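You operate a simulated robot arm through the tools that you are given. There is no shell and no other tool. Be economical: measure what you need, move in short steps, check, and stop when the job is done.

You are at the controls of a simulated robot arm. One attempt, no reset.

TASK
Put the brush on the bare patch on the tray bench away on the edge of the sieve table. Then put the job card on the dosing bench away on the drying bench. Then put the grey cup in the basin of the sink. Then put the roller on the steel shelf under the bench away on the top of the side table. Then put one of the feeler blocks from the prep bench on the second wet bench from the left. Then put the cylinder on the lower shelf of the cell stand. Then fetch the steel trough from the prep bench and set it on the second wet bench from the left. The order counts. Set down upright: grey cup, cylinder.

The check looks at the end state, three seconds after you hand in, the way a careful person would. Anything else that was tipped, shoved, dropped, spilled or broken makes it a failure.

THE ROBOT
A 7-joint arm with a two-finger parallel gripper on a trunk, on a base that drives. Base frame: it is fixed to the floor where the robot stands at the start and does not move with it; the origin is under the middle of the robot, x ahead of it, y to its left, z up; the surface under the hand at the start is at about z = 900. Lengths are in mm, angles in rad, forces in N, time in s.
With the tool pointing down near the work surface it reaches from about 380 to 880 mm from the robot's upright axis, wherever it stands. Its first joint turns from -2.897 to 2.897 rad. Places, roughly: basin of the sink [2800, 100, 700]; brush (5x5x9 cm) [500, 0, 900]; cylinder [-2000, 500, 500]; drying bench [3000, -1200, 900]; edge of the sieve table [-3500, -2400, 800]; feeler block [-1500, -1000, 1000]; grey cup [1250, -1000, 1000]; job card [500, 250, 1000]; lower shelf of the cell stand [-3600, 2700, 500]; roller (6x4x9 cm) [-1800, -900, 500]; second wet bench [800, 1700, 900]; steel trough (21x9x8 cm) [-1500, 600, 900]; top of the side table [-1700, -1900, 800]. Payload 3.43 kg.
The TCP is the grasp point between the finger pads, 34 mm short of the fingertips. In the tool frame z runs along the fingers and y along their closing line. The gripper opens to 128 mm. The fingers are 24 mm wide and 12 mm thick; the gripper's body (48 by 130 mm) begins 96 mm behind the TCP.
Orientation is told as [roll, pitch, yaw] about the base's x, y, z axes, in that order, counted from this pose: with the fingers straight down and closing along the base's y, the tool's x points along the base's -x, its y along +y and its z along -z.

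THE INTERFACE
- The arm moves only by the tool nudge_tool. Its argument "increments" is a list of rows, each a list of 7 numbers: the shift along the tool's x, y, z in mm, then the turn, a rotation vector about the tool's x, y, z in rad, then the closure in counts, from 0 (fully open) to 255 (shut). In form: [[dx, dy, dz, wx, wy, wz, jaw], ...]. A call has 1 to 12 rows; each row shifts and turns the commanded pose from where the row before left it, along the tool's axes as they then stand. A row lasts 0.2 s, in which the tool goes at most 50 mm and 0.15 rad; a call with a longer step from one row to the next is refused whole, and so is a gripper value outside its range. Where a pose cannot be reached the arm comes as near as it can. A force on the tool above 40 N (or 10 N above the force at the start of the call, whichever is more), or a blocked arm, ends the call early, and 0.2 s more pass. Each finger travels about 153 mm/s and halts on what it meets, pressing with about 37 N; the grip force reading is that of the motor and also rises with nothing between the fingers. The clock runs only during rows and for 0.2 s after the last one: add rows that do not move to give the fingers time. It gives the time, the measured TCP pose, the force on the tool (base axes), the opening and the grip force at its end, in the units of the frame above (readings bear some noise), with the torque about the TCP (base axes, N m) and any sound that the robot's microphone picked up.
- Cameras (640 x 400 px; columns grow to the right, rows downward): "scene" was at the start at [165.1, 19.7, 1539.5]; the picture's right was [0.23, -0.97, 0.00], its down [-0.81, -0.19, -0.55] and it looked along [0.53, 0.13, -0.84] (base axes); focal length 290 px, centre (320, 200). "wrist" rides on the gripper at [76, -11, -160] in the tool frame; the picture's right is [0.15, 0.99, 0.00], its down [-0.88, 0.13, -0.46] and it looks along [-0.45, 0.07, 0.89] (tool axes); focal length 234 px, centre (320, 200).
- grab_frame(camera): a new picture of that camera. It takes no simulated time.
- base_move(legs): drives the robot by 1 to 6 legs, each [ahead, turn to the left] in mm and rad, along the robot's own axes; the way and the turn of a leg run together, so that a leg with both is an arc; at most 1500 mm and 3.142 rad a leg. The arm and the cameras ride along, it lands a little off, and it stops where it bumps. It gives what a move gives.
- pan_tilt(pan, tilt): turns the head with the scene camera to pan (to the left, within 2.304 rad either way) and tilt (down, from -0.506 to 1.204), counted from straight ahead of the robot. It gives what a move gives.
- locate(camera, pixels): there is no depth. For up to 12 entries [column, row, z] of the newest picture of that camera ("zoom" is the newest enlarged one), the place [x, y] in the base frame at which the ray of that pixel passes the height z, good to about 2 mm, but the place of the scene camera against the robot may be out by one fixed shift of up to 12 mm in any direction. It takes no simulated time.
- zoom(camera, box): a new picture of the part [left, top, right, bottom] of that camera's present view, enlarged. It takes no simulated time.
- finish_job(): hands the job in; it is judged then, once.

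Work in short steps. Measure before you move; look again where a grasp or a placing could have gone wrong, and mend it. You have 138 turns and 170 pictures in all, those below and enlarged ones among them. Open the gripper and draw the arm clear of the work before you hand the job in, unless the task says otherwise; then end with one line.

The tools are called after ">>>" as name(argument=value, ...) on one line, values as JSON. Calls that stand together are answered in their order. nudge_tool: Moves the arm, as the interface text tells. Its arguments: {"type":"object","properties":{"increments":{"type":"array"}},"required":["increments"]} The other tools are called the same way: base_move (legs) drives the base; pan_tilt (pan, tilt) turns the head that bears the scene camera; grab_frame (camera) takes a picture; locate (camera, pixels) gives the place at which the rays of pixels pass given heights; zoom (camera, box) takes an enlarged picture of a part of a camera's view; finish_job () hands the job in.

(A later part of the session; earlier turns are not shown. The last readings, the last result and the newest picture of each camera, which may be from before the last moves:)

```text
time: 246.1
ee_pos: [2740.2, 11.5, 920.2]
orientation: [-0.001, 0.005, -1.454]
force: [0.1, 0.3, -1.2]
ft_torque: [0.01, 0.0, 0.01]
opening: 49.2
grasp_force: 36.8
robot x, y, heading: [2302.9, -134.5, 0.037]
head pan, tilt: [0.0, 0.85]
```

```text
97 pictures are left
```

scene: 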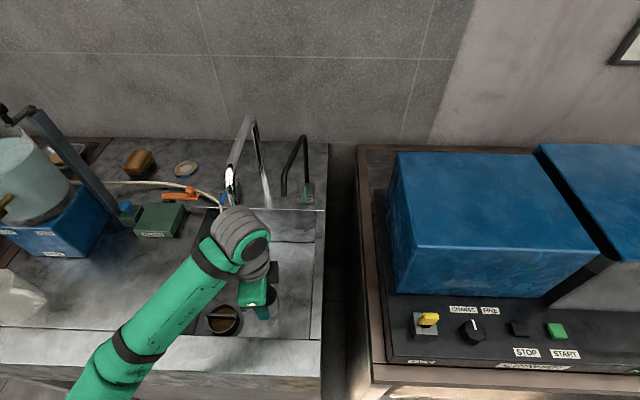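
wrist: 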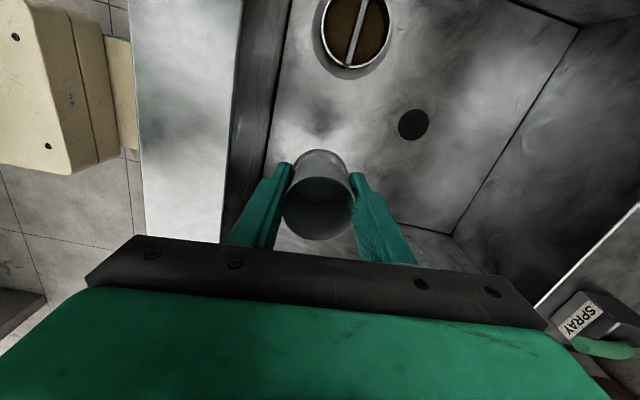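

Better: elbow far from jug. Shift +x 22 and descend further to ~TCP 800.

>>> nudge_tool(increments=[[0, 22, 0, 0, 0, 0, 200], [0, 0, 30, 0, 0, 0, 200], [0, 0, 30, 0, 0, 0, 200], [0, 0, 30, 0, 0, 0, 200], [0, 0, 30, 0, 0, 0, 200], [0, 0, 0, 0, 0, 0, 200]])

>>> grab_frame(camera="scene")

```text
time: 247.4
ee_pos: [2761.2, 13.7, 800.9]
orientation: [-0.003, 0.006, -1.454]
force: [-0.5, -0.6, -0.8]
ft_torque: [-0.01, 0.0, -0.01]
opening: 49.0
grasp_force: 36.8
robot x, y, heading: [2297.6, -130.1, 0.033]
head pan, tilt: [0.0, 0.85]
```

```text
96 pictures are left
```

scene: 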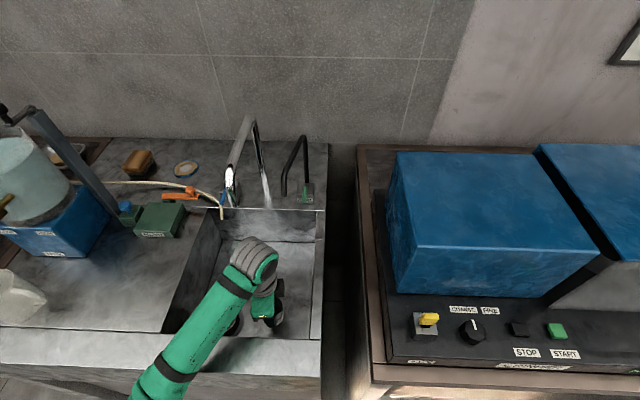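

No contact; continue gently to the floor.

>>> nudge_tool(increments=[[0, 0, 15, 0, 0, 0, 200], [0, 0, 15, 0, 0, 0, 200], [0, 0, 10, 0, 0, 0, 200], [0, 0, 5, 0, 0, 0, 200], [0, 0, 4, 0, 0, 0, 200], [0, 0, 4, 0, 0, 0, 200], [0, 0, 4, 0, 0, 0, 200], [0, 0, 0, 0, 0, 0, 200]])

>>> grab_frame(camera="wrist")

```text
time: 248.2
ee_pos: [2762.7, 16.2, 767.9]
orientation: [0.006, 0.004, -1.454]
force: [-2.5, 0.3, 13.9]
ft_torque: [-0.07, 0.28, 0.0]
opening: 49.1
grasp_force: 36.9
robot x, y, heading: [2299.7, -130.6, 0.04]
head pan, tilt: [0.0, 0.85]
stopped in row 3: the force on the tool passed its limit at 69 N (the readings are from after the stop); the commanded pose is now the measured one
```

```text
95 pictures are left
```

wrist: 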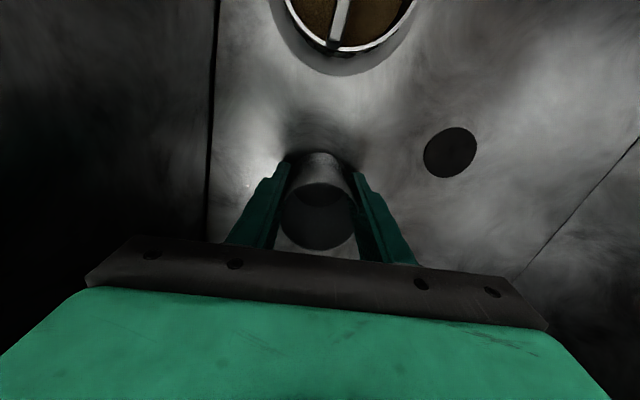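

Contact at TCP ≈767: the cup is on the basin floor. Release and rise straight up.

>>> nudge_tool(increments=[[0, 0, 0, 0, 0, 0, 140], [0, 0, 0, 0, 0, 0, 100], [0, 0, 0, 0, 0, 0, 100], [0, 0, -30, 0, 0, 0, 100], [0, 0, -40, 0, 0, 0, 100], [0, 0, -45, 0, 0, 0, 100], [0, 0, -45, 0, 0, 0, 100], [0, 0, -45, 0, 0, 0, 100], [0, 0, -45, 0, 0, 0, 100], [0, 0, -45, 0, 0, 0, 100], [0, 0, 0, 0, 0, 0, 100]])

>>> grab_frame(camera="wrist")

```text
time: 250.7
ee_pos: [2759.9, 13.6, 1061.3]
orientation: [0.004, 0.005, -1.453]
force: [-0.7, -0.4, 0.2]
ft_torque: [-0.02, -0.03, 0.02]
opening: 77.9
grasp_force: 0.0
robot x, y, heading: [2299.8, -131.5, 0.039]
head pan, tilt: [0.0, 0.85]
```

```text
94 pictures are left
```

wrist: 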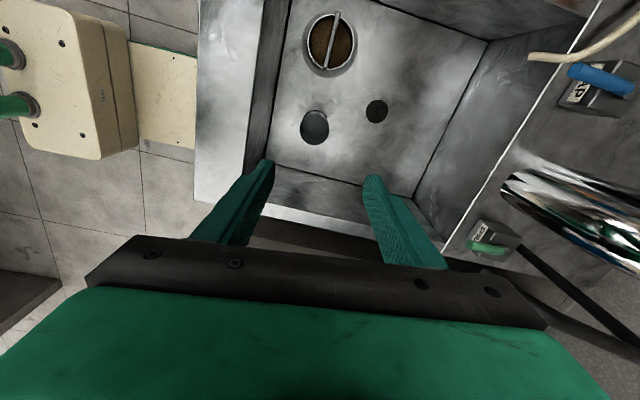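

>>> zoom(camera="wrist", box=[260, 80, 400, 180])

```text
4.00 times, centred on (330, 130) of wrist
```

zoom: 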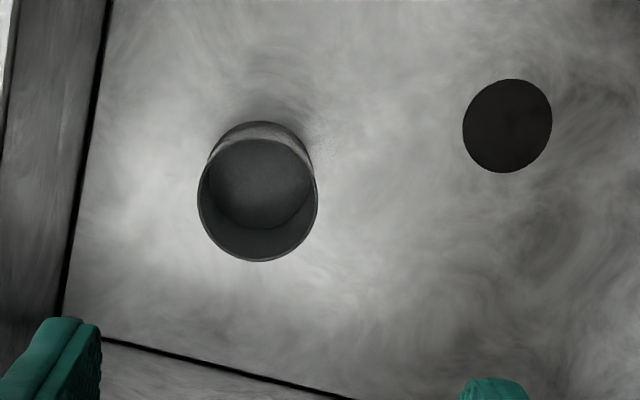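

Cup upright in the basin. Next the roller under the prep bench. Back out, restore the arm's travel pose.

>>> base_move(legs=[[-420, 0]])

>>> nudge_tool(increments=[[-30, 0, -10, 0, 0, -0.15, 0], [-30, 0, -10, 0, 0, -0.15, 0], [-30, 0, -10, 0, 0, -0.15, 0], [0, 0, 0, 0, 0, -0.15, 0], [0, 0, 0, 0, 0, -0.15, 0], [0, 0, 0, 0, 0, -0.15, 0], [0, 0, 0, 0, 0, -0.15, 0], [0, 0, 0, 0, 0, -0.15, 0], [0, 0, 0, 0, 0, -0.15, 0], [0, 0, 0, 0, 0, -0.13, 0]])

>>> base_move(legs=[[0, -1.61], [1500, 0], [620, 0], [0, -1.57], [1300, 0]])

```text
time: 253.2
ee_pos: [2340.2, -1.4, 1060.8]
orientation: [0.005, 0.005, -1.447]
force: [-0.3, -0.1, -0.2]
ft_torque: [0.02, 0.0, 0.0]
opening: 77.8
grasp_force: 0.1
robot x, y, heading: [1881.7, -152.0, 0.05]
head pan, tilt: [0.0, 0.85]
```

```text
time: 255.4
ee_pos: [2363.8, -88.4, 1090.0]
orientation: [0.005, -0.005, 0.037]
force: [0.9, 0.3, -0.1]
ft_torque: [-0.02, 0.01, 0.02]
opening: 127.9
grasp_force: 0.1
robot x, y, heading: [1879.9, -154.8, 0.05]
head pan, tilt: [0.0, 0.85]
```

```text
time: 280.7
ee_pos: [140.7, -2329.2, 1090.5]
orientation: [0.006, -0.005, -3.122]
force: [0.0, -0.5, 0.3]
ft_torque: [0.0, 0.01, -0.01]
opening: 128.2
grasp_force: 0.0
robot x, y, heading: [623.3, -2272.4, -3.113]
head pan, tilt: [0.0, 0.85]
```

Continue along the aisle and around the side table.

>>> base_move(legs=[[1400, 0.1], [1100, -0.03], [0, -0.09], [760, 0]])

```text
time: 296.9
ee_pos: [-3028.5, -2666.0, 1091.8]
orientation: [0.005, -0.005, -3.115]
force: [0.0, -0.2, 1.3]
ft_torque: [0.01, -0.01, 0.01]
opening: 127.9
grasp_force: 0.0
robot x, y, heading: [-2542.1, -2607.6, -3.1]
head pan, tilt: [0.0, 0.85]
```

Turn north and drive along the back of the prep bench, then look at the shelf.

>>> base_move(legs=[[0, -1.508], [1450, 0]])

>>> pan_tilt(pan=-1.4, tilt=0.7)

>>> grab_frame(camera="scene")

```text
time: 308.2
ee_pos: [-2743.6, -680.0, 1091.2]
orientation: [0.006, -0.006, 1.621]
force: [0.0, -1.1, -0.2]
ft_torque: [0.0, -0.01, 0.02]
opening: 128.2
grasp_force: 0.0
robot x, y, heading: [-2671.8, -1164.8, 1.632]
head pan, tilt: [0.0, 0.85]
```

```text
time: 309.7
ee_pos: [-2742.1, -679.9, 1090.3]
orientation: [0.003, -0.007, 1.619]
force: [-0.2, 0.6, 0.5]
ft_torque: [0.03, 0.01, 0.0]
opening: 128.1
grasp_force: 0.0
robot x, y, heading: [-2670.7, -1160.8, 1.634]
head pan, tilt: [-1.4, 0.7]
```

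```text
92 pictures are left
```

scene: 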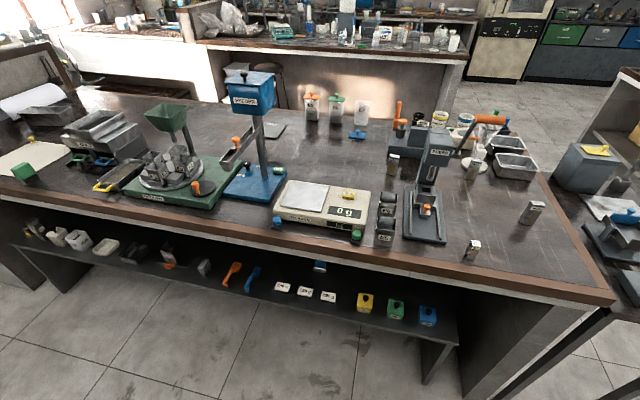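

The shelf is under this side. Zoom in to find the roller.

>>> zoom(camera="scene", box=[150, 220, 470, 360])

>>> locate(camera="scene", pixels=[[250, 278, 500], [320, 268, 500], [232, 272, 500], [365, 300, 500], [280, 302, 500], [455, 345, 500], [250, 240, 900], [470, 283, 900], [610, 300, 900], [205, 268, 500], [300, 308, 480], [170, 262, 500]])

```text
2.00 times, centred on (310, 290) of scene
```

zoom: 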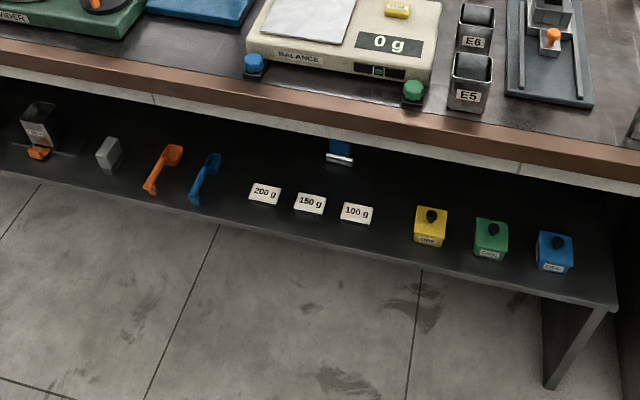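

```text
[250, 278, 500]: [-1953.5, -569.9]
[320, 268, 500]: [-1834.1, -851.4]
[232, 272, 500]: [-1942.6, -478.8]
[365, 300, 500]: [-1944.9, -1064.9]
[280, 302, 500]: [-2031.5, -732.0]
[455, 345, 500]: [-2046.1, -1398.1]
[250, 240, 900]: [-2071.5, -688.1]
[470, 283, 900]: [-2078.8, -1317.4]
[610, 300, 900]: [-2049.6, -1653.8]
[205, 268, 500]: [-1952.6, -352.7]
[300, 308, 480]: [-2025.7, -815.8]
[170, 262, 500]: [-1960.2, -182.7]
```

The roller is the blue-handled metal item at (320,265) → ≈(-1834,-851), ~210 mm in from the bench edge. I'll face the shelf and use a forward-tilted gripper.

>>> base_move(legs=[[330, 0], [0, -1.63]])

>>> pan_tilt(pan=-0.1, tilt=0.85)

>>> grab_frame(camera="scene")

```text
time: 316.4
ee_pos: [-2206.7, -784.0, 1090.3]
orientation: [0.004, -0.006, 0.0]
force: [0.1, 0.6, -0.6]
ft_torque: [0.0, 0.04, -0.03]
opening: 127.8
grasp_force: 0.0
robot x, y, heading: [-2691.6, -832.9, 0.01]
head pan, tilt: [-1.4, 0.7]
```

```text
time: 317.8
ee_pos: [-2206.2, -783.7, 1091.2]
orientation: [0.005, -0.004, 0.0]
force: [-0.4, 0.0, -0.3]
ft_torque: [0.01, 0.01, 0.01]
opening: 128.0
grasp_force: 0.0
robot x, y, heading: [-2693.1, -833.1, 0.01]
head pan, tilt: [-0.099, 0.85]
```

```text
90 pictures are left
```

scene: 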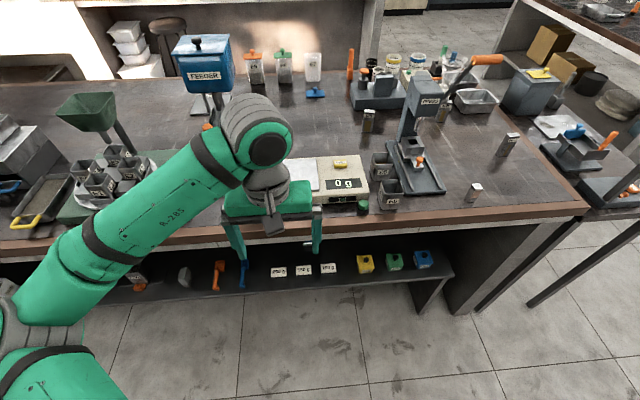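

Back up 100 mm, then tilt the gripper forward by ~60° at present height.

>>> base_move(legs=[[-100, 0]])

>>> nudge_tool(increments=[[0, 0, 0, 0, -0.15, 0, 0], [0, 0, 0, 0, -0.15, 0, 0], [0, 0, 0, 0, -0.15, 0, 0], [0, 0, 0, 0, -0.15, 0, 0], [0, 0, 0, 0, -0.15, 0, 0], [0, 0, 0, 0, -0.15, 0, 0], [0, 0, 0, 0, -0.15, 0, 0], [0, 0, 0, 0, 0, 0, 0]])

>>> grab_frame(camera="wrist")

```text
time: 319.0
ee_pos: [-2309.7, -787.0, 1091.8]
orientation: [0.005, -0.006, -0.003]
force: [-0.6, 0.1, 0.2]
ft_torque: [-0.01, -0.02, -0.03]
opening: 128.0
grasp_force: 0.1
robot x, y, heading: [-2794.0, -830.8, 0.009]
head pan, tilt: [-0.099, 0.85]
```

```text
time: 320.8
ee_pos: [-2208.2, -768.1, 1103.6]
orientation: [0.013, -1.056, -0.014]
force: [-0.9, -0.7, 0.0]
ft_torque: [0.01, -0.03, -0.03]
opening: 127.9
grasp_force: 0.1
out of reach, approached as far as the arm can: row 4, 5, 6, 7
robot x, y, heading: [-2795.4, -832.4, 0.007]
head pan, tilt: [-0.099, 0.85]
```

```text
89 pictures are left
```

wrist: 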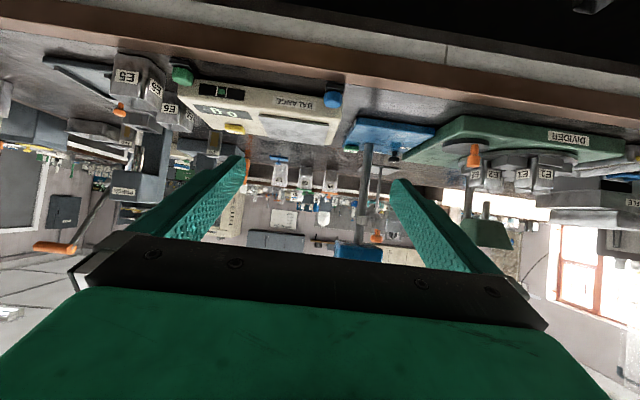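

Tilted. Lower it straight down outside the bench by ~480 mm.

>>> nudge_tool(increments=[[35, 0, 19.7, 0, 0, 0, 0], [35, 0, 19.7, 0, 0, 0, 0], [35, 0, 19.7, 0, 0, 0, 0], [35, 0, 19.7, 0, 0, 0, 0], [35, 0, 19.7, 0, 0, 0, 0], [35, 0, 19.7, 0, 0, 0, 0], [35, 0, 19.7, 0, 0, 0, 0], [35, 0, 19.7, 0, 0, 0, 0], [35, 0, 19.7, 0, 0, 0, 0], [35, 0, 19.7, 0, 0, 0, 0], [35, 0, 19.7, 0, 0, 0, 0], [0, 0, 0, 0, 0, 0, 0]])

>>> grab_frame(camera="wrist")

>>> grab_frame(camera="scene")

```text
time: 323.4
ee_pos: [-2210.3, -767.3, 658.9]
orientation: [0.01, -1.053, -0.012]
force: [0.2, -0.2, -0.4]
ft_torque: [-0.03, 0.0, -0.02]
opening: 128.2
grasp_force: 0.0
robot x, y, heading: [-2793.1, -834.2, 0.004]
head pan, tilt: [-0.099, 0.85]
```

```text
88 pictures are left
```

wrist: 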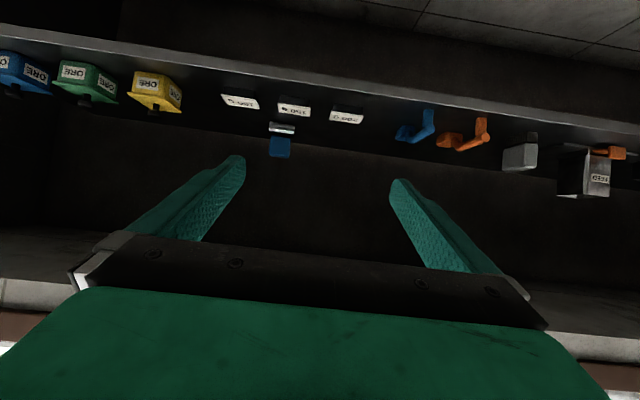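

```text
87 pictures are left
```

scene: 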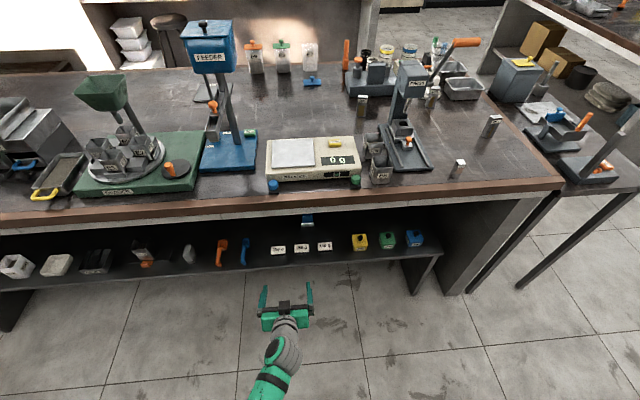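

>>> zoom(camera="wrist", box=[210, 80, 370, 180])

>>> locate(camera="wrist", pixels=[[282, 125, 510], [282, 125, 500], [280, 147, 540], [280, 157, 570], [293, 100, 500], [240, 95, 500], [300, 85, 490]])

>>> locate(camera="scene", pixels=[[307, 229, 500], [307, 225, 510], [301, 250, 490], [330, 264, 480]])

```text
4.00 times, centred on (290, 130) of wrist
```

zoom: 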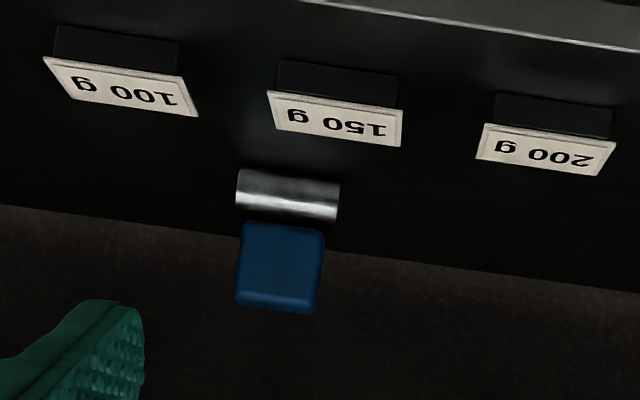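

```text
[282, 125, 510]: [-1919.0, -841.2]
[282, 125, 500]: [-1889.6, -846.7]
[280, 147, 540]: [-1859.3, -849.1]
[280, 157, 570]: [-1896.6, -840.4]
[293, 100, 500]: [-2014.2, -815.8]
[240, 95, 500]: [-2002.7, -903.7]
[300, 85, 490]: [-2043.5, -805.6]
```

```text
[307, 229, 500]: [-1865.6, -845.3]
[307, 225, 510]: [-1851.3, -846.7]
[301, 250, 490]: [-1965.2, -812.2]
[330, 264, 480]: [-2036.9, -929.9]
```

The roller: metal cylinder at bottom with a blue block handle above, centre ≈(-1842,-846), shelf ≈468, top ≈558. I move in above it (TCP ~625), then check.

>>> nudge_tool(increments=[[-16.8, -8.3, 37, 0, 0, 0, 0], [-16.8, -8.3, 37, 0, 0, 0, 0], [-16.8, -8.3, 37, 0, 0, 0, 0], [-16.8, -8.3, 37, 0, 0, 0, 0], [-16.8, -8.3, 37, 0, 0, 0, 0], [-16.8, -8.3, 37, 0, 0, 0, 0], [-16.8, -8.3, 37, 0, 0, 0, 0], [0, 0, 0, 0, 0, 0, 0]])

>>> grab_frame(camera="wrist")

>>> grab_frame(camera="scene")

```text
time: 325.2
ee_pos: [-1926.0, -822.5, 633.8]
orientation: [0.01, -1.055, -0.014]
force: [0.3, -0.5, 0.5]
ft_torque: [0.01, 0.01, -0.01]
opening: 128.1
grasp_force: 0.0
robot x, y, heading: [-2796.6, -830.5, 0.006]
head pan, tilt: [-0.099, 0.85]
```

```text
85 pictures are left
```

wrist: 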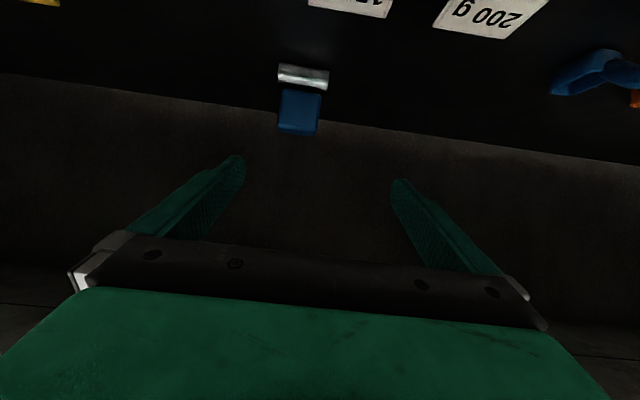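

```text
84 pictures are left
```

scene: 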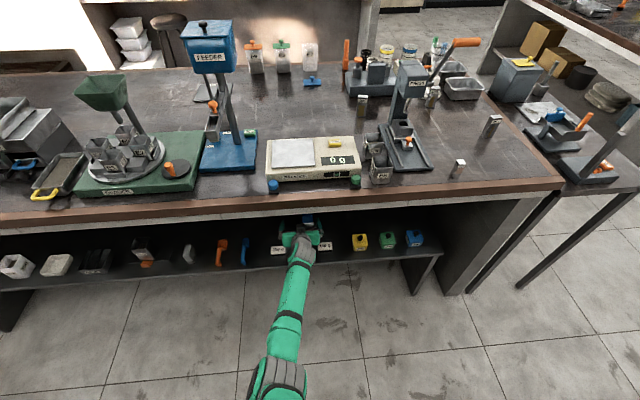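

>>> locate(camera="wrist", pixels=[[303, 77, 489], [299, 95, 510], [299, 112, 530], [299, 112, 540], [299, 130, 555], [280, 110, 535], [320, 112, 535]])

>>> zoom(camera="wrist", box=[240, 40, 360, 160])

```text
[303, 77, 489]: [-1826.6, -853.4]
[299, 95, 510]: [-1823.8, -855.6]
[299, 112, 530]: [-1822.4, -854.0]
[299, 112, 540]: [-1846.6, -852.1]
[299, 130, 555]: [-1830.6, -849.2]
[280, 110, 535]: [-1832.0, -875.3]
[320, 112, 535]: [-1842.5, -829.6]
```

```text
3.33 times, centred on (300, 100) of wrist
```

zoom: 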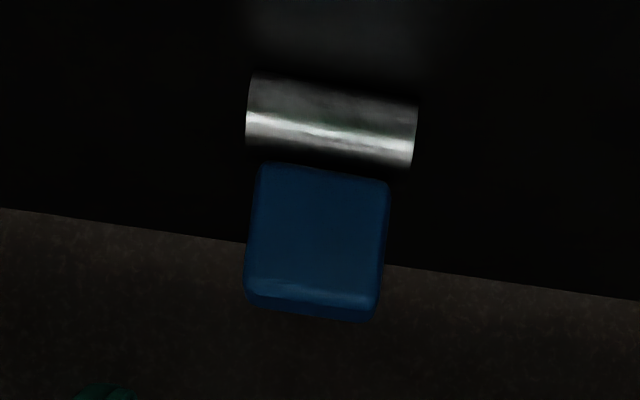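

Handle centre y≈-852, front plane x≈-1828, width ~46. Move over it and then straight down to TCP z≈535.

>>> nudge_tool(increments=[[-10.5, -9.6, 34.7, 0, 0, 0, 0], [-10.5, -9.6, 34.7, 0, 0, 0, 0], [-10.5, -9.6, 34.7, 0, 0, 0, 0], [22, 0, 12.3, 0, 0, 0, 0], [22, 0, 12.3, 0, 0, 0, 0], [21, 0, 12.3, 0, 0, 0, 0], [0, 0, 0, 0, 0, 0, 0]])

>>> grab_frame(camera="wrist")

```text
time: 326.8
ee_pos: [-1871.8, -847.7, 602.4]
orientation: [0.011, -1.054, -0.014]
force: [-0.1, 0.2, 0.3]
ft_torque: [-0.01, -0.01, -0.06]
opening: 127.8
grasp_force: 0.0
out of reach, approached as far as the arm can: row 2, 3, 4, 5, 6
robot x, y, heading: [-2795.4, -833.6, 0.011]
head pan, tilt: [-0.099, 0.85]
```

```text
82 pictures are left
```

wrist: 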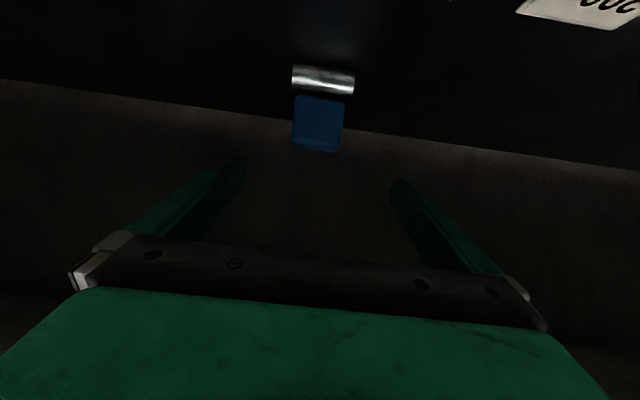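

Out of reach by ~50 mm. I undo the descent and retract a bit, then bring the base 70 mm closer.

>>> nudge_tool(increments=[[-22, 0, -12.3, 0, 0, 0, 0], [-22, 0, -12.3, 0, 0, 0, 0], [-21, 0, -12.3, 0, 0, 0, 0], [15, 0, -26, 0, 0, 0, 0], [15, 0, -26, 0, 0, 0, 0], [0, 0, 0, 0, 0, 0, 0]])

>>> base_move(legs=[[75, 0]])

```text
time: 328.2
ee_pos: [-1933.1, -846.9, 679.8]
orientation: [0.012, -1.055, -0.014]
force: [0.5, 0.4, -0.3]
ft_torque: [0.04, -0.03, 0.05]
opening: 127.8
grasp_force: 0.0
out of reach, approached as far as the arm can: row 1
robot x, y, heading: [-2795.9, -831.9, 0.007]
head pan, tilt: [-0.099, 0.85]
```

```text
time: 329.2
ee_pos: [-1859.4, -844.8, 674.3]
orientation: [0.011, -1.045, -0.009]
force: [-0.6, 0.2, 0.0]
ft_torque: [-0.02, 0.0, -0.01]
opening: 128.1
grasp_force: 0.0
robot x, y, heading: [-2721.5, -829.5, 0.014]
head pan, tilt: [-0.099, 0.85]
```

Now at (-1859,-845,674). Move to (-1817,-852,535).

>>> nudge_tool(increments=[[25, -1.8, 26.6, 0, 0, 0, 0], [25, -1.8, 26.6, 0, 0, 0, 0], [25, -1.8, 26.6, 0, 0, 0, 0], [25, -1.8, 26.6, 0, 0, 0, 0], [0, 0, 0, 0, 0, 0, 0]])

>>> grab_frame(camera="wrist")

```text
time: 330.4
ee_pos: [-1834.1, -839.4, 563.6]
orientation: [0.011, -1.045, -0.009]
force: [-0.5, -0.1, -0.6]
ft_torque: [0.02, -0.02, -0.02]
opening: 128.2
grasp_force: 0.0
out of reach, approached as far as the arm can: row 4
robot x, y, heading: [-2722.1, -828.7, 0.015]
head pan, tilt: [-0.099, 0.85]
```

```text
81 pictures are left
```

wrist: 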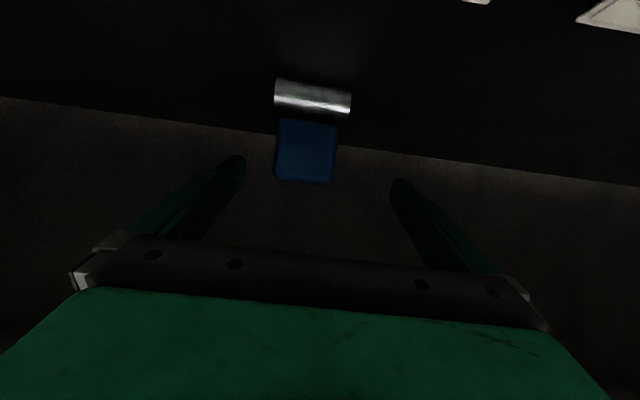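

Still short. Retract 40 mm, drive 80 mm closer.

>>> nudge_tool(increments=[[10, -6, -17, 0, 0, 0, 0], [10, -6, -17, 0, 0, 0, 0], [0, 0, 0, 0, 0, 0, 0]])

>>> base_move(legs=[[80, 0]])

```text
time: 331.2
ee_pos: [-1874.9, -851.3, 563.7]
orientation: [0.01, -1.045, -0.009]
force: [-0.1, -0.6, -0.3]
ft_torque: [-0.01, -0.06, 0.01]
opening: 127.9
grasp_force: 0.1
robot x, y, heading: [-2719.1, -832.5, 0.015]
head pan, tilt: [-0.099, 0.85]
```

```text
time: 332.3
ee_pos: [-1793.8, -849.5, 563.3]
orientation: [0.011, -1.046, -0.008]
force: [0.0, 0.0, 0.1]
ft_torque: [-0.01, -0.01, 0.01]
opening: 128.0
grasp_force: 0.1
robot x, y, heading: [-2641.2, -831.6, 0.011]
head pan, tilt: [-0.099, 0.85]
```

>>> nudge_tool(increments=[[18, -1, -1.6, 0, 0, 0, 0], [18, -1, -1.6, 0, 0, 0, 0], [0, 0, 0, 0, 0, 0, 0]])

>>> grab_frame(camera="wrist")

```text
time: 333.1
ee_pos: [-1813.1, -850.5, 532.1]
orientation: [0.01, -1.048, -0.012]
force: [-0.2, 0.3, 0.1]
ft_torque: [0.03, 0.01, 0.01]
opening: 127.9
grasp_force: 0.1
robot x, y, heading: [-2639.9, -828.8, 0.015]
head pan, tilt: [-0.099, 0.85]
```

```text
80 pictures are left
```

wrist: 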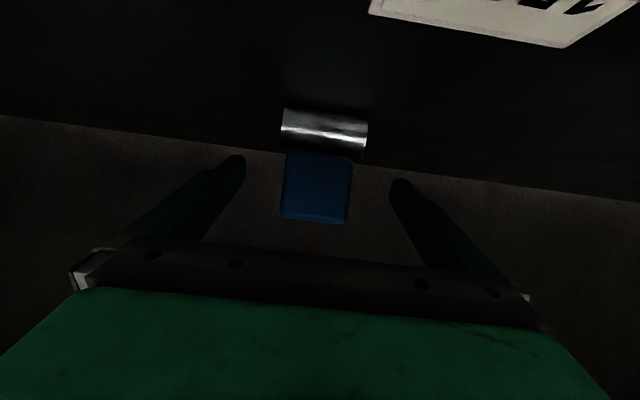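

Handle lies centred between the fingers. Close, then lift 40 mm.

>>> nudge_tool(increments=[[0, 0, 0, 0, 0, 0, 255], [0, 0, 0, 0, 0, 0, 255], [0, 0, 0, 0, 0, 0, 255], [0, 0, 0, 0, 0, 0, 255], [-17, 0, -10, 0, 0, 0, 255], [-17, 0, -10, 0, 0, 0, 255], [0, 0, 0, 0, 0, 0, 255]])

>>> grab_frame(camera="wrist")

```text
time: 334.7
ee_pos: [-1814.2, -850.2, 574.0]
orientation: [0.009, -1.045, -0.007]
force: [0.5, -0.5, -2.4]
ft_torque: [0.03, 0.01, 0.0]
opening: 49.7
grasp_force: 36.7
robot x, y, heading: [-2636.8, -831.2, 0.013]
head pan, tilt: [-0.099, 0.85]
```

```text
79 pictures are left
```

wrist: 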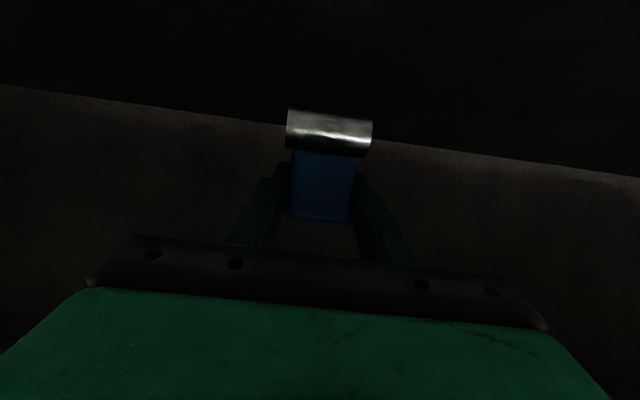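

Gripped (49.7 mm). Lift above the cards, back out with the base, then raise the arm outside.

>>> nudge_tool(increments=[[-20, 0, -11.5, 0, 0, 0, 255], [-20, 0, -11.5, 0, 0, 0, 255], [0, 0, 0, 0, 0, 0, 255]])

>>> base_move(legs=[[-430, 0]])

>>> nudge_tool(increments=[[-34, 0, -19.5, 0, 0, 0, 255], [-34, 0, -19.5, 0, 0, 0, 255], [-34, 0, -19.5, 0, 0, 0, 255], [-34, 0, -19.5, 0, 0, 0, 255], [-34, 0, -19.5, 0, 0, 0, 255], [-34, 0, -19.5, 0, 0, 0, 255], [-34, 0, -19.5, 0, 0, 0, 255], [-34, 0, -19.5, 0, 0, 0, 255], [-34, 0, -19.5, 0, 0, 0, 255], [-34, 0, -19.5, 0, 0, 0, 255]])

>>> grab_frame(camera="wrist")

```text
time: 335.5
ee_pos: [-1815.5, -851.5, 619.3]
orientation: [0.01, -1.046, -0.009]
force: [0.3, 0.3, -1.9]
ft_torque: [0.0, -0.04, 0.0]
opening: 50.1
grasp_force: 37.3
robot x, y, heading: [-2637.2, -829.2, 0.017]
head pan, tilt: [-0.099, 0.85]
```

```text
time: 337.4
ee_pos: [-2009.7, -860.8, 619.6]
orientation: [0.011, -1.046, -0.015]
force: [-1.0, -0.7, -1.9]
ft_torque: [0.0, 0.02, 0.0]
opening: 49.8
grasp_force: 36.6
robot x, y, heading: [-2834.4, -832.0, 0.002]
head pan, tilt: [-0.099, 0.85]
stopped in leg 1: the robot was blocked; the commanded pose is now the measured one
```

```text
time: 338.6
ee_pos: [-2014.8, -861.9, 792.4]
orientation: [0.002, -1.016, -0.01]
force: [0.4, -1.1, -1.6]
ft_torque: [0.02, -0.01, -0.02]
opening: 49.7
grasp_force: 37.3
robot x, y, heading: [-2835.4, -831.1, 0.004]
head pan, tilt: [-0.099, 0.85]
stopped in row 5: the force on the tool passed its limit at 61 N (the readings are from after the stop); the commanded pose is now the measured one
```

```text
78 pictures are left
```

wrist: 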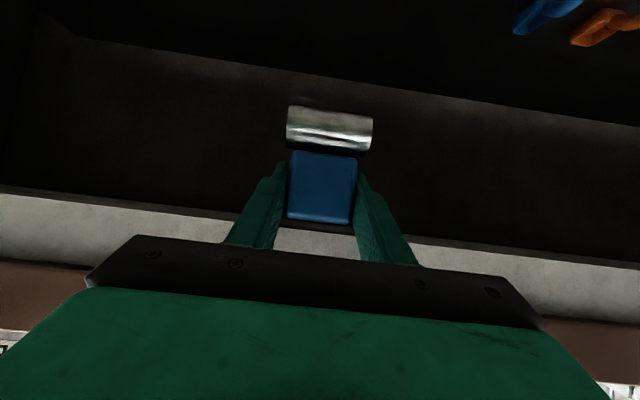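

The base bumped behind early, so the raise touched the bench's underside lip. Roller still held. Lower 70 mm, then retract the arm out by 230 mm.

>>> nudge_tool(increments=[[29.7, 0, 18.5, 0, 0, 0, 255], [29.7, 0, 18.5, 0, 0, 0, 255], [20.2, 0, -32.6, 0, 0, 0, 255], [20.2, 0, -32.6, 0, 0, 0, 255], [20.2, 0, -32.6, 0, 0, 0, 255], [20.2, 0, -32.6, 0, 0, 0, 255], [20.2, 0, -32.6, 0, 0, 0, 255], [20.2, 0, -32.6, 0, 0, 0, 255], [0, 0, 0, 0, 0, 0, 255]])

>>> grab_frame(camera="scene")

>>> grab_frame(camera="wrist")

```text
time: 340.6
ee_pos: [-2247.3, -858.8, 721.3]
orientation: [0.004, -1.019, -0.008]
force: [0.9, -0.5, -1.7]
ft_torque: [0.03, -0.03, 0.03]
opening: 49.6
grasp_force: 36.6
robot x, y, heading: [-2833.5, -834.8, 0.009]
head pan, tilt: [-0.099, 0.85]
```

```text
77 pictures are left
```

scene: 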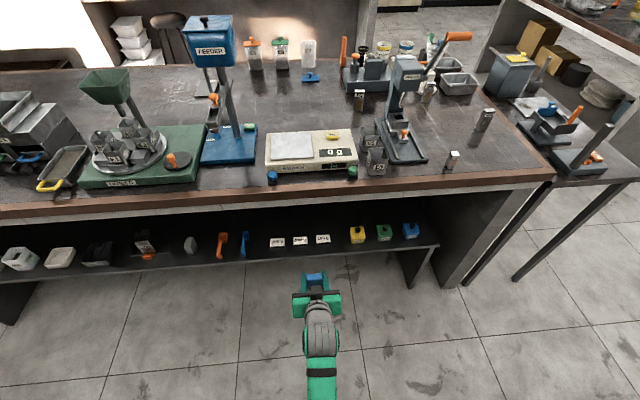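

```text
76 pictures are left
```

wrist: 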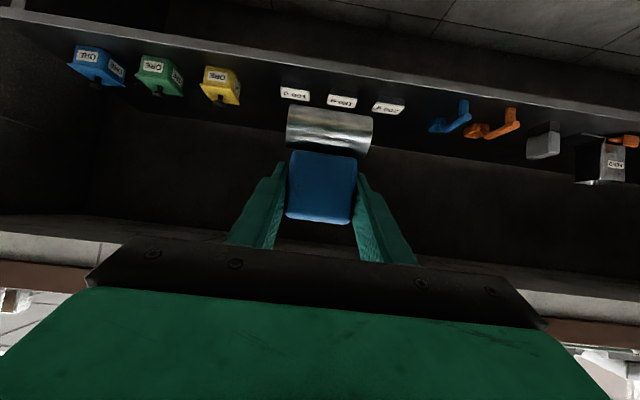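

Clear. Raise to TCP ~950 here, then check.

>>> nudge_tool(increments=[[-34, 0, -21, 0, 0, 0, 255], [-34, 0, -21, 0, 0, 0, 255], [-34, 0, -21, 0, 0, 0, 255], [-34, 0, -21, 0, 0, 0, 255], [-34, 0, -21, 0, 0, 0, 255], [-34, 0, -21, 0, 0, 0, 255], [0, 0, 0, 0, 0, 0, 255]])

```text
time: 342.2
ee_pos: [-2246.2, -859.5, 963.0]
orientation: [0.003, -1.018, -0.007]
force: [0.7, -0.1, -1.5]
ft_torque: [0.0, 0.0, 0.01]
opening: 49.9
grasp_force: 36.9
robot x, y, heading: [-2832.8, -833.3, 0.01]
head pan, tilt: [-0.099, 0.85]
```

Now drive round to the south side of the side table (tip at ~600 ahead stays in the free corridor).

>>> base_move(legs=[[80, 0], [0, -1.58], [1500, 0], [270, 0], [0, 1.57], [650, 0]])

>>> pan_tilt(pan=1.0, tilt=0.7)

>>> grab_frame(camera="scene")

```text
time: 363.6
ee_pos: [-1554.4, -2726.2, 962.9]
orientation: [0.003, -1.017, -0.077]
force: [0.7, 0.1, -2.6]
ft_torque: [0.0, -0.03, 0.01]
opening: 49.9
grasp_force: 37.2
robot x, y, heading: [-2137.8, -2656.9, -0.064]
head pan, tilt: [-0.099, 0.85]
```

```text
time: 364.9
ee_pos: [-1554.4, -2725.5, 962.5]
orientation: [0.002, -1.016, -0.079]
force: [-0.2, 0.5, -0.9]
ft_torque: [-0.03, 0.04, -0.04]
opening: 49.6
grasp_force: 37.6
robot x, y, heading: [-2140.3, -2652.2, -0.07]
head pan, tilt: [1.0, 0.7]
```

```text
75 pictures are left
```

scene: 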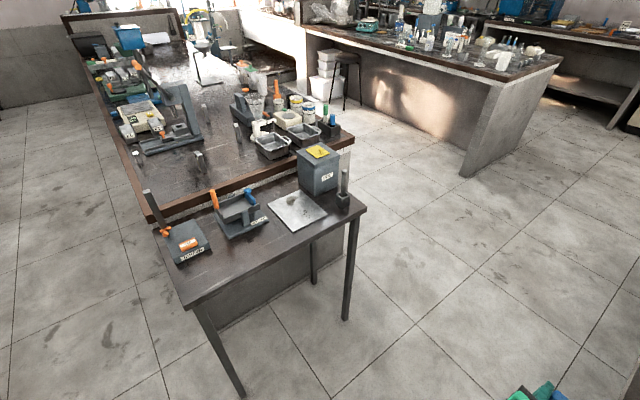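

>>> locate(camera="scene", pixels=[[188, 306, 800], [365, 212, 800], [152, 228, 800], [178, 262, 800], [237, 255, 800], [210, 262, 800], [295, 228, 800], [268, 206, 800], [250, 258, 800], [240, 238, 800], [265, 228, 800], [230, 275, 800]])

>>> zoom(camera="scene", box=[130, 140, 390, 320])

```text
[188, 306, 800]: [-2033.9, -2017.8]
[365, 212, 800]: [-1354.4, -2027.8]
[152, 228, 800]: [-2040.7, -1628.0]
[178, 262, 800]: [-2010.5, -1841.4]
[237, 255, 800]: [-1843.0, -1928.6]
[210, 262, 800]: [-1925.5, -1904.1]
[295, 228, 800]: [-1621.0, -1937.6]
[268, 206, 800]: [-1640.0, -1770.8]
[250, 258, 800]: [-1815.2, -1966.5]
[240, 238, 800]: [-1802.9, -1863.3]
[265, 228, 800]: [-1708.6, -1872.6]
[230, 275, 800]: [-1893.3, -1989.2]
```

```text
2.22 times, centred on (260, 230) of scene
```

zoom: 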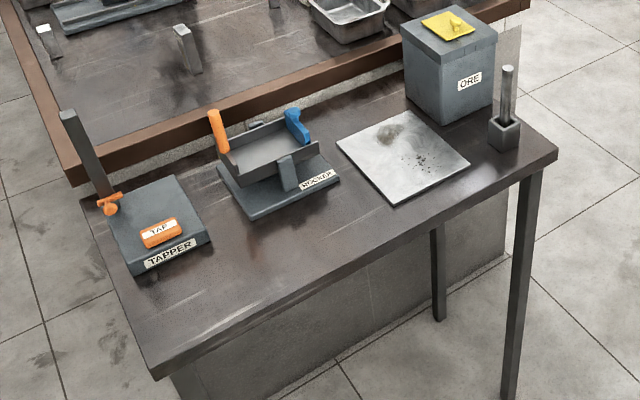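

Free strip at about (-1850,-1955) in front of ROCKER. Drive to face north there.

>>> base_move(legs=[[258, 0], [0, 1.64]])

>>> pan_tilt(pan=0.0, tilt=0.85)

>>> grab_frame(camera="scene")

```text
time: 371.4
ee_pos: [-1851.3, -2085.8, 962.1]
orientation: [0.002, -1.018, 1.572]
force: [-0.5, 0.2, -1.8]
ft_torque: [-0.05, -0.03, 0.05]
opening: 49.5
grasp_force: 37.1
robot x, y, heading: [-1876.4, -2676.5, 1.587]
head pan, tilt: [1.0, 0.7]
```

```text
time: 372.6
ee_pos: [-1852.5, -2085.5, 963.2]
orientation: [0.003, -1.018, 1.569]
force: [-0.4, 0.1, -2.5]
ft_torque: [0.05, -0.01, -0.01]
opening: 49.6
grasp_force: 37.2
robot x, y, heading: [-1876.6, -2675.0, 1.582]
head pan, tilt: [0.0, 0.85]
```

```text
73 pictures are left
```

scene: 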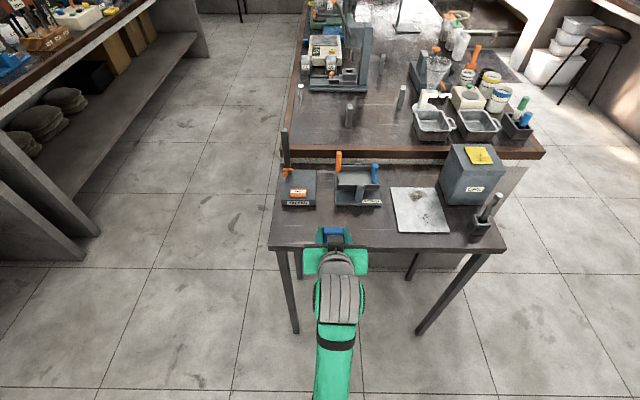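

>>> locate(camera="scene", pixels=[[300, 247, 800], [300, 209, 800], [360, 206, 800], [335, 205, 800], [316, 207, 800], [395, 232, 800], [390, 200, 800], [340, 225, 800]])

```text
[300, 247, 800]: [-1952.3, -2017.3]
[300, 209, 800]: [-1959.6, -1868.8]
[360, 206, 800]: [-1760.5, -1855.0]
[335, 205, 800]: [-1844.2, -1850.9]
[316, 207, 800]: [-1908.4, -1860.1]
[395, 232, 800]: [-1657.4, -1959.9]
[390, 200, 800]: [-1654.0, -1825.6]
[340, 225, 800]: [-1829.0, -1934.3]
```

Move over (-1835,-1945) and descend to TCP ~885.

>>> nudge_tool(increments=[[-17.5, -4.2, 30.3, 0, -0.03, 0, 255], [-17.5, -4.2, 30.3, 0, 0, 0, 255], [-17.5, -4.2, 30.3, 0, 0, 0, 255], [-17.5, -4.2, 30.3, 0, 0, 0, 255], [22, 0, 12.7, 0, 0, 0, 255], [22, 0, 12.7, 0, 0, 0, 255], [22, 0, 12.7, 0, 0, 0, 255], [0, 0, 0, 0, 0, 0, 255]])

>>> zoom(camera="scene", box=[250, 120, 450, 270])

>>> grab_frame(camera="wrist")

```text
time: 374.2
ee_pos: [-1835.3, -1944.0, 905.6]
orientation: [0.001, -1.075, 1.571]
force: [-0.5, -2.1, 3.5]
ft_torque: [-0.04, 0.07, 0.02]
opening: 49.4
grasp_force: 36.6
robot x, y, heading: [-1873.9, -2673.4, 1.583]
head pan, tilt: [0.0, 0.85]
stopped in row 7: the force on the tool passed its limit at 57 N (the readings are from after the stop); the commanded pose is now the measured one
```

```text
2.67 times, centred on (350, 195) of scene
```

zoom: 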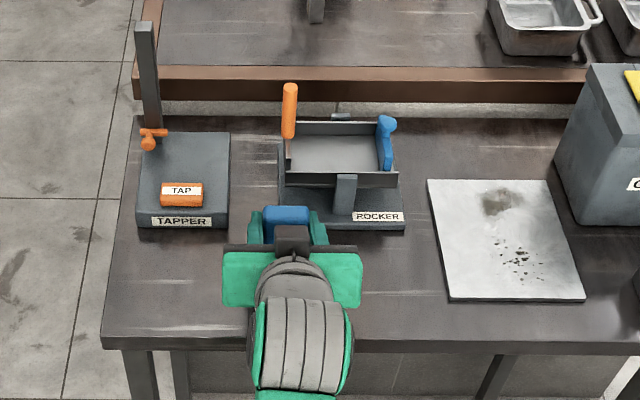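

```text
71 pictures are left
```

wrist: 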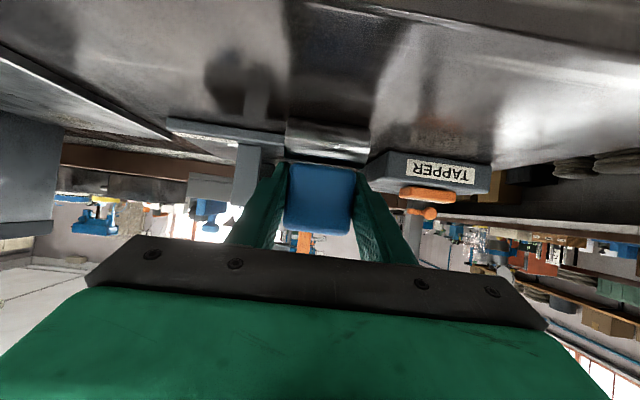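

Contact at TCP ≈905, so the table top is ≈840; the roller stands on it. Restore the tilt to the grasp value, press lightly.

>>> nudge_tool(increments=[[0, 0, 0, 0, 0.03, 0, 255], [2.6, 0, 1.5, 0, 0, 0, 255], [0, 0, 0, 0, 0, 0, 255]])

>>> grab_frame(camera="wrist")

```text
time: 375.1
ee_pos: [-1836.1, -1943.9, 904.0]
orientation: [-0.001, -1.052, 1.573]
force: [-1.8, -6.4, 34.6]
ft_torque: [0.21, 0.08, 0.05]
opening: 49.9
grasp_force: 37.4
robot x, y, heading: [-1875.4, -2676.1, 1.587]
head pan, tilt: [0.0, 0.85]
```

```text
70 pictures are left
```

wrist: 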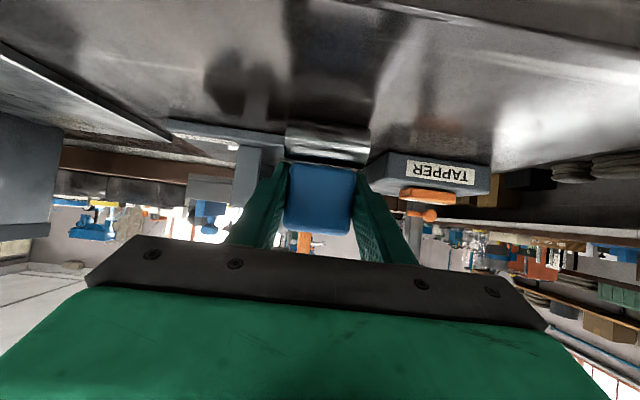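

Firm contact (35 N). Release and withdraw backwards along the tool axis.

>>> nudge_tool(increments=[[-1.5, 0, -1, 0, 0, 0, 255], [0, 0, 0, 0, 0, 0, 130], [0, 0, 0, 0, 0, 0, 100], [0, 0, 0, 0, 0, 0, 100], [0, 0, -30, 0, 0, 0, 100], [0, 0, -35, 0, 0, 0, 100], [0, 0, -35, 0, 0, 0, 100], [0, 0, -35, 0, 0, 0, 100], [0, 0, 0, 0, 0, 0, 100]])

>>> grab_frame(camera="wrist")

>>> zoom(camera="scene", box=[250, 120, 450, 270])

```text
time: 377.1
ee_pos: [-1833.6, -2061.0, 970.1]
orientation: [0.001, -1.042, 1.571]
force: [-0.2, -0.7, -0.7]
ft_torque: [-0.03, 0.02, 0.0]
opening: 77.9
grasp_force: 0.1
robot x, y, heading: [-1876.0, -2672.3, 1.581]
head pan, tilt: [0.0, 0.85]
```

```text
69 pictures are left
```

wrist: 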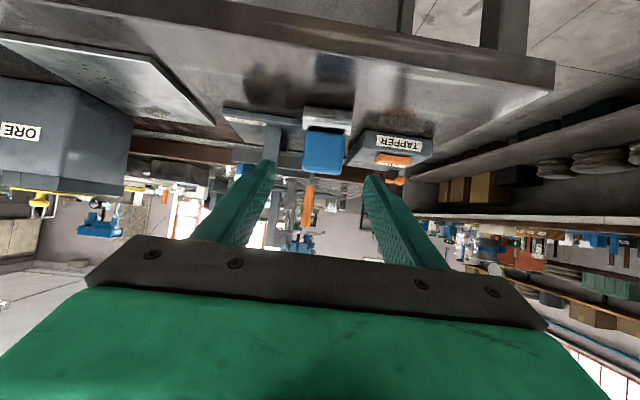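

```text
2.67 times, centred on (350, 195) of scene
```

zoom: 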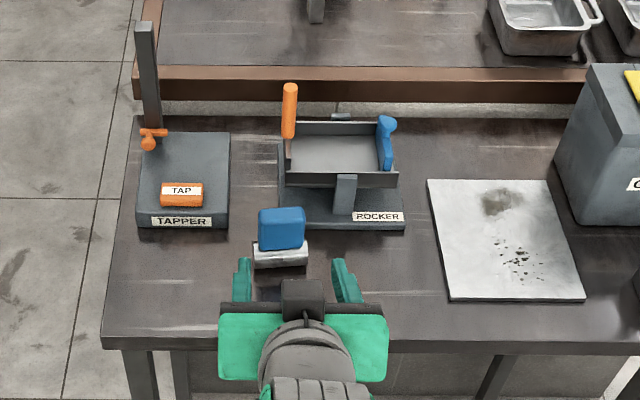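

Roller stands on the side table. Next: feeler blocks on the prep bench, silver uprights at (300,92), (350,113), (400,97). Zoom and locate.

>>> zoom(camera="scene", box=[280, 40, 440, 140])

>>> locate(camera="scene", pixels=[[350, 126, 900], [400, 109, 900], [300, 104, 900], [430, 150, 900], [300, 148, 900]])

```text
4.00 times, centred on (360, 90) of scene
```

zoom: 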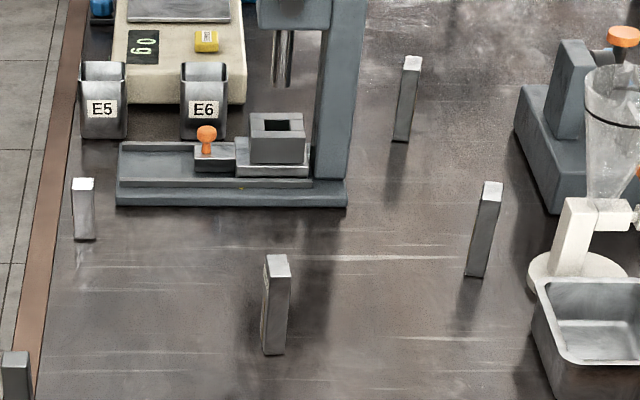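

```text
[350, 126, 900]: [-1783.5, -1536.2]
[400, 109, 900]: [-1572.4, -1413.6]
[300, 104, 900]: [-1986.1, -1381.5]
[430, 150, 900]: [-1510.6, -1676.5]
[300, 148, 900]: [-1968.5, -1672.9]
```

Block B at (348,129) ≈(-1785,-1560) is isolated and reachable over the side table. I straighten the gripper to vertical and raise it.

>>> nudge_tool(increments=[[0, 0, -30, 0, 0, 0, 0], [0, 0, 0, 0, 0.15, 0, 0], [0, 0, 0, 0, 0.15, 0, 0], [0, 0, 0, 0, 0.15, 0, 0], [0, 0, 0, 0, 0.15, 0, 0], [0, 0, 0, 0, 0.15, 0, 0], [0, 0, 0, 0, 0.15, 0, 0], [0, 0, 0, 0, 0.14, 0, 0], [0, 0, -45, 0, 0, 0, 0], [0, 0, -45, 0, 0, 0, 0], [0, 0, -45, 0, 0, 0, 0], [0, 0, -45, 0, 0, 0, 0]])

>>> grab_frame(camera="wrist")

```text
time: 379.6
ee_pos: [-1835.9, -2094.9, 994.9]
orientation: [0.002, -0.743, 1.573]
force: [-0.4, -0.2, 0.6]
ft_torque: [0.01, -0.02, -0.01]
opening: 128.0
grasp_force: 0.0
out of reach, approached as far as the arm can: row 4, 5, 6, 7, 8, 9, 10, 11, 12
robot x, y, heading: [-1871.6, -2676.2, 1.585]
head pan, tilt: [0.0, 0.85]
```

```text
66 pictures are left
```

wrist: 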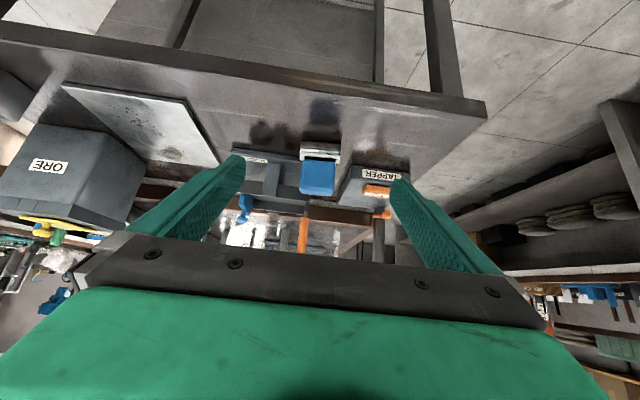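

Rotation stalled. I raise straight up first, then rotate in smaller steps while drawing back slightly.

>>> nudge_tool(increments=[[-27, 0, -29.5, 0, 0, 0, 0], [-27, 0, -29.5, 0, 0, 0, 0], [-27, 0, -29.5, 0, 0, 0, 0], [10, 0, -10, 0, 0.12, 0, 0], [10, 0, -8, 0, 0.12, 0, 0], [12, 0, -6, 0, 0.12, 0, 0], [12, 0, -5, 0, 0.12, 0, 0], [12, 0, -3, 0, 0.12, 0, 0], [12, 0, 0, 0, 0.12, 0, 0], [0, 0, 0, 0, 0, 0, 0]])

```text
time: 381.9
ee_pos: [-1830.9, -2173.1, 1113.3]
orientation: [0.002, -0.021, 1.573]
force: [-0.3, 0.9, 0.4]
ft_torque: [-0.04, -0.01, 0.01]
opening: 128.0
grasp_force: 0.1
out of reach, approached as far as the arm can: row 1
robot x, y, heading: [-1874.5, -2675.2, 1.589]
head pan, tilt: [0.0, 0.85]
```

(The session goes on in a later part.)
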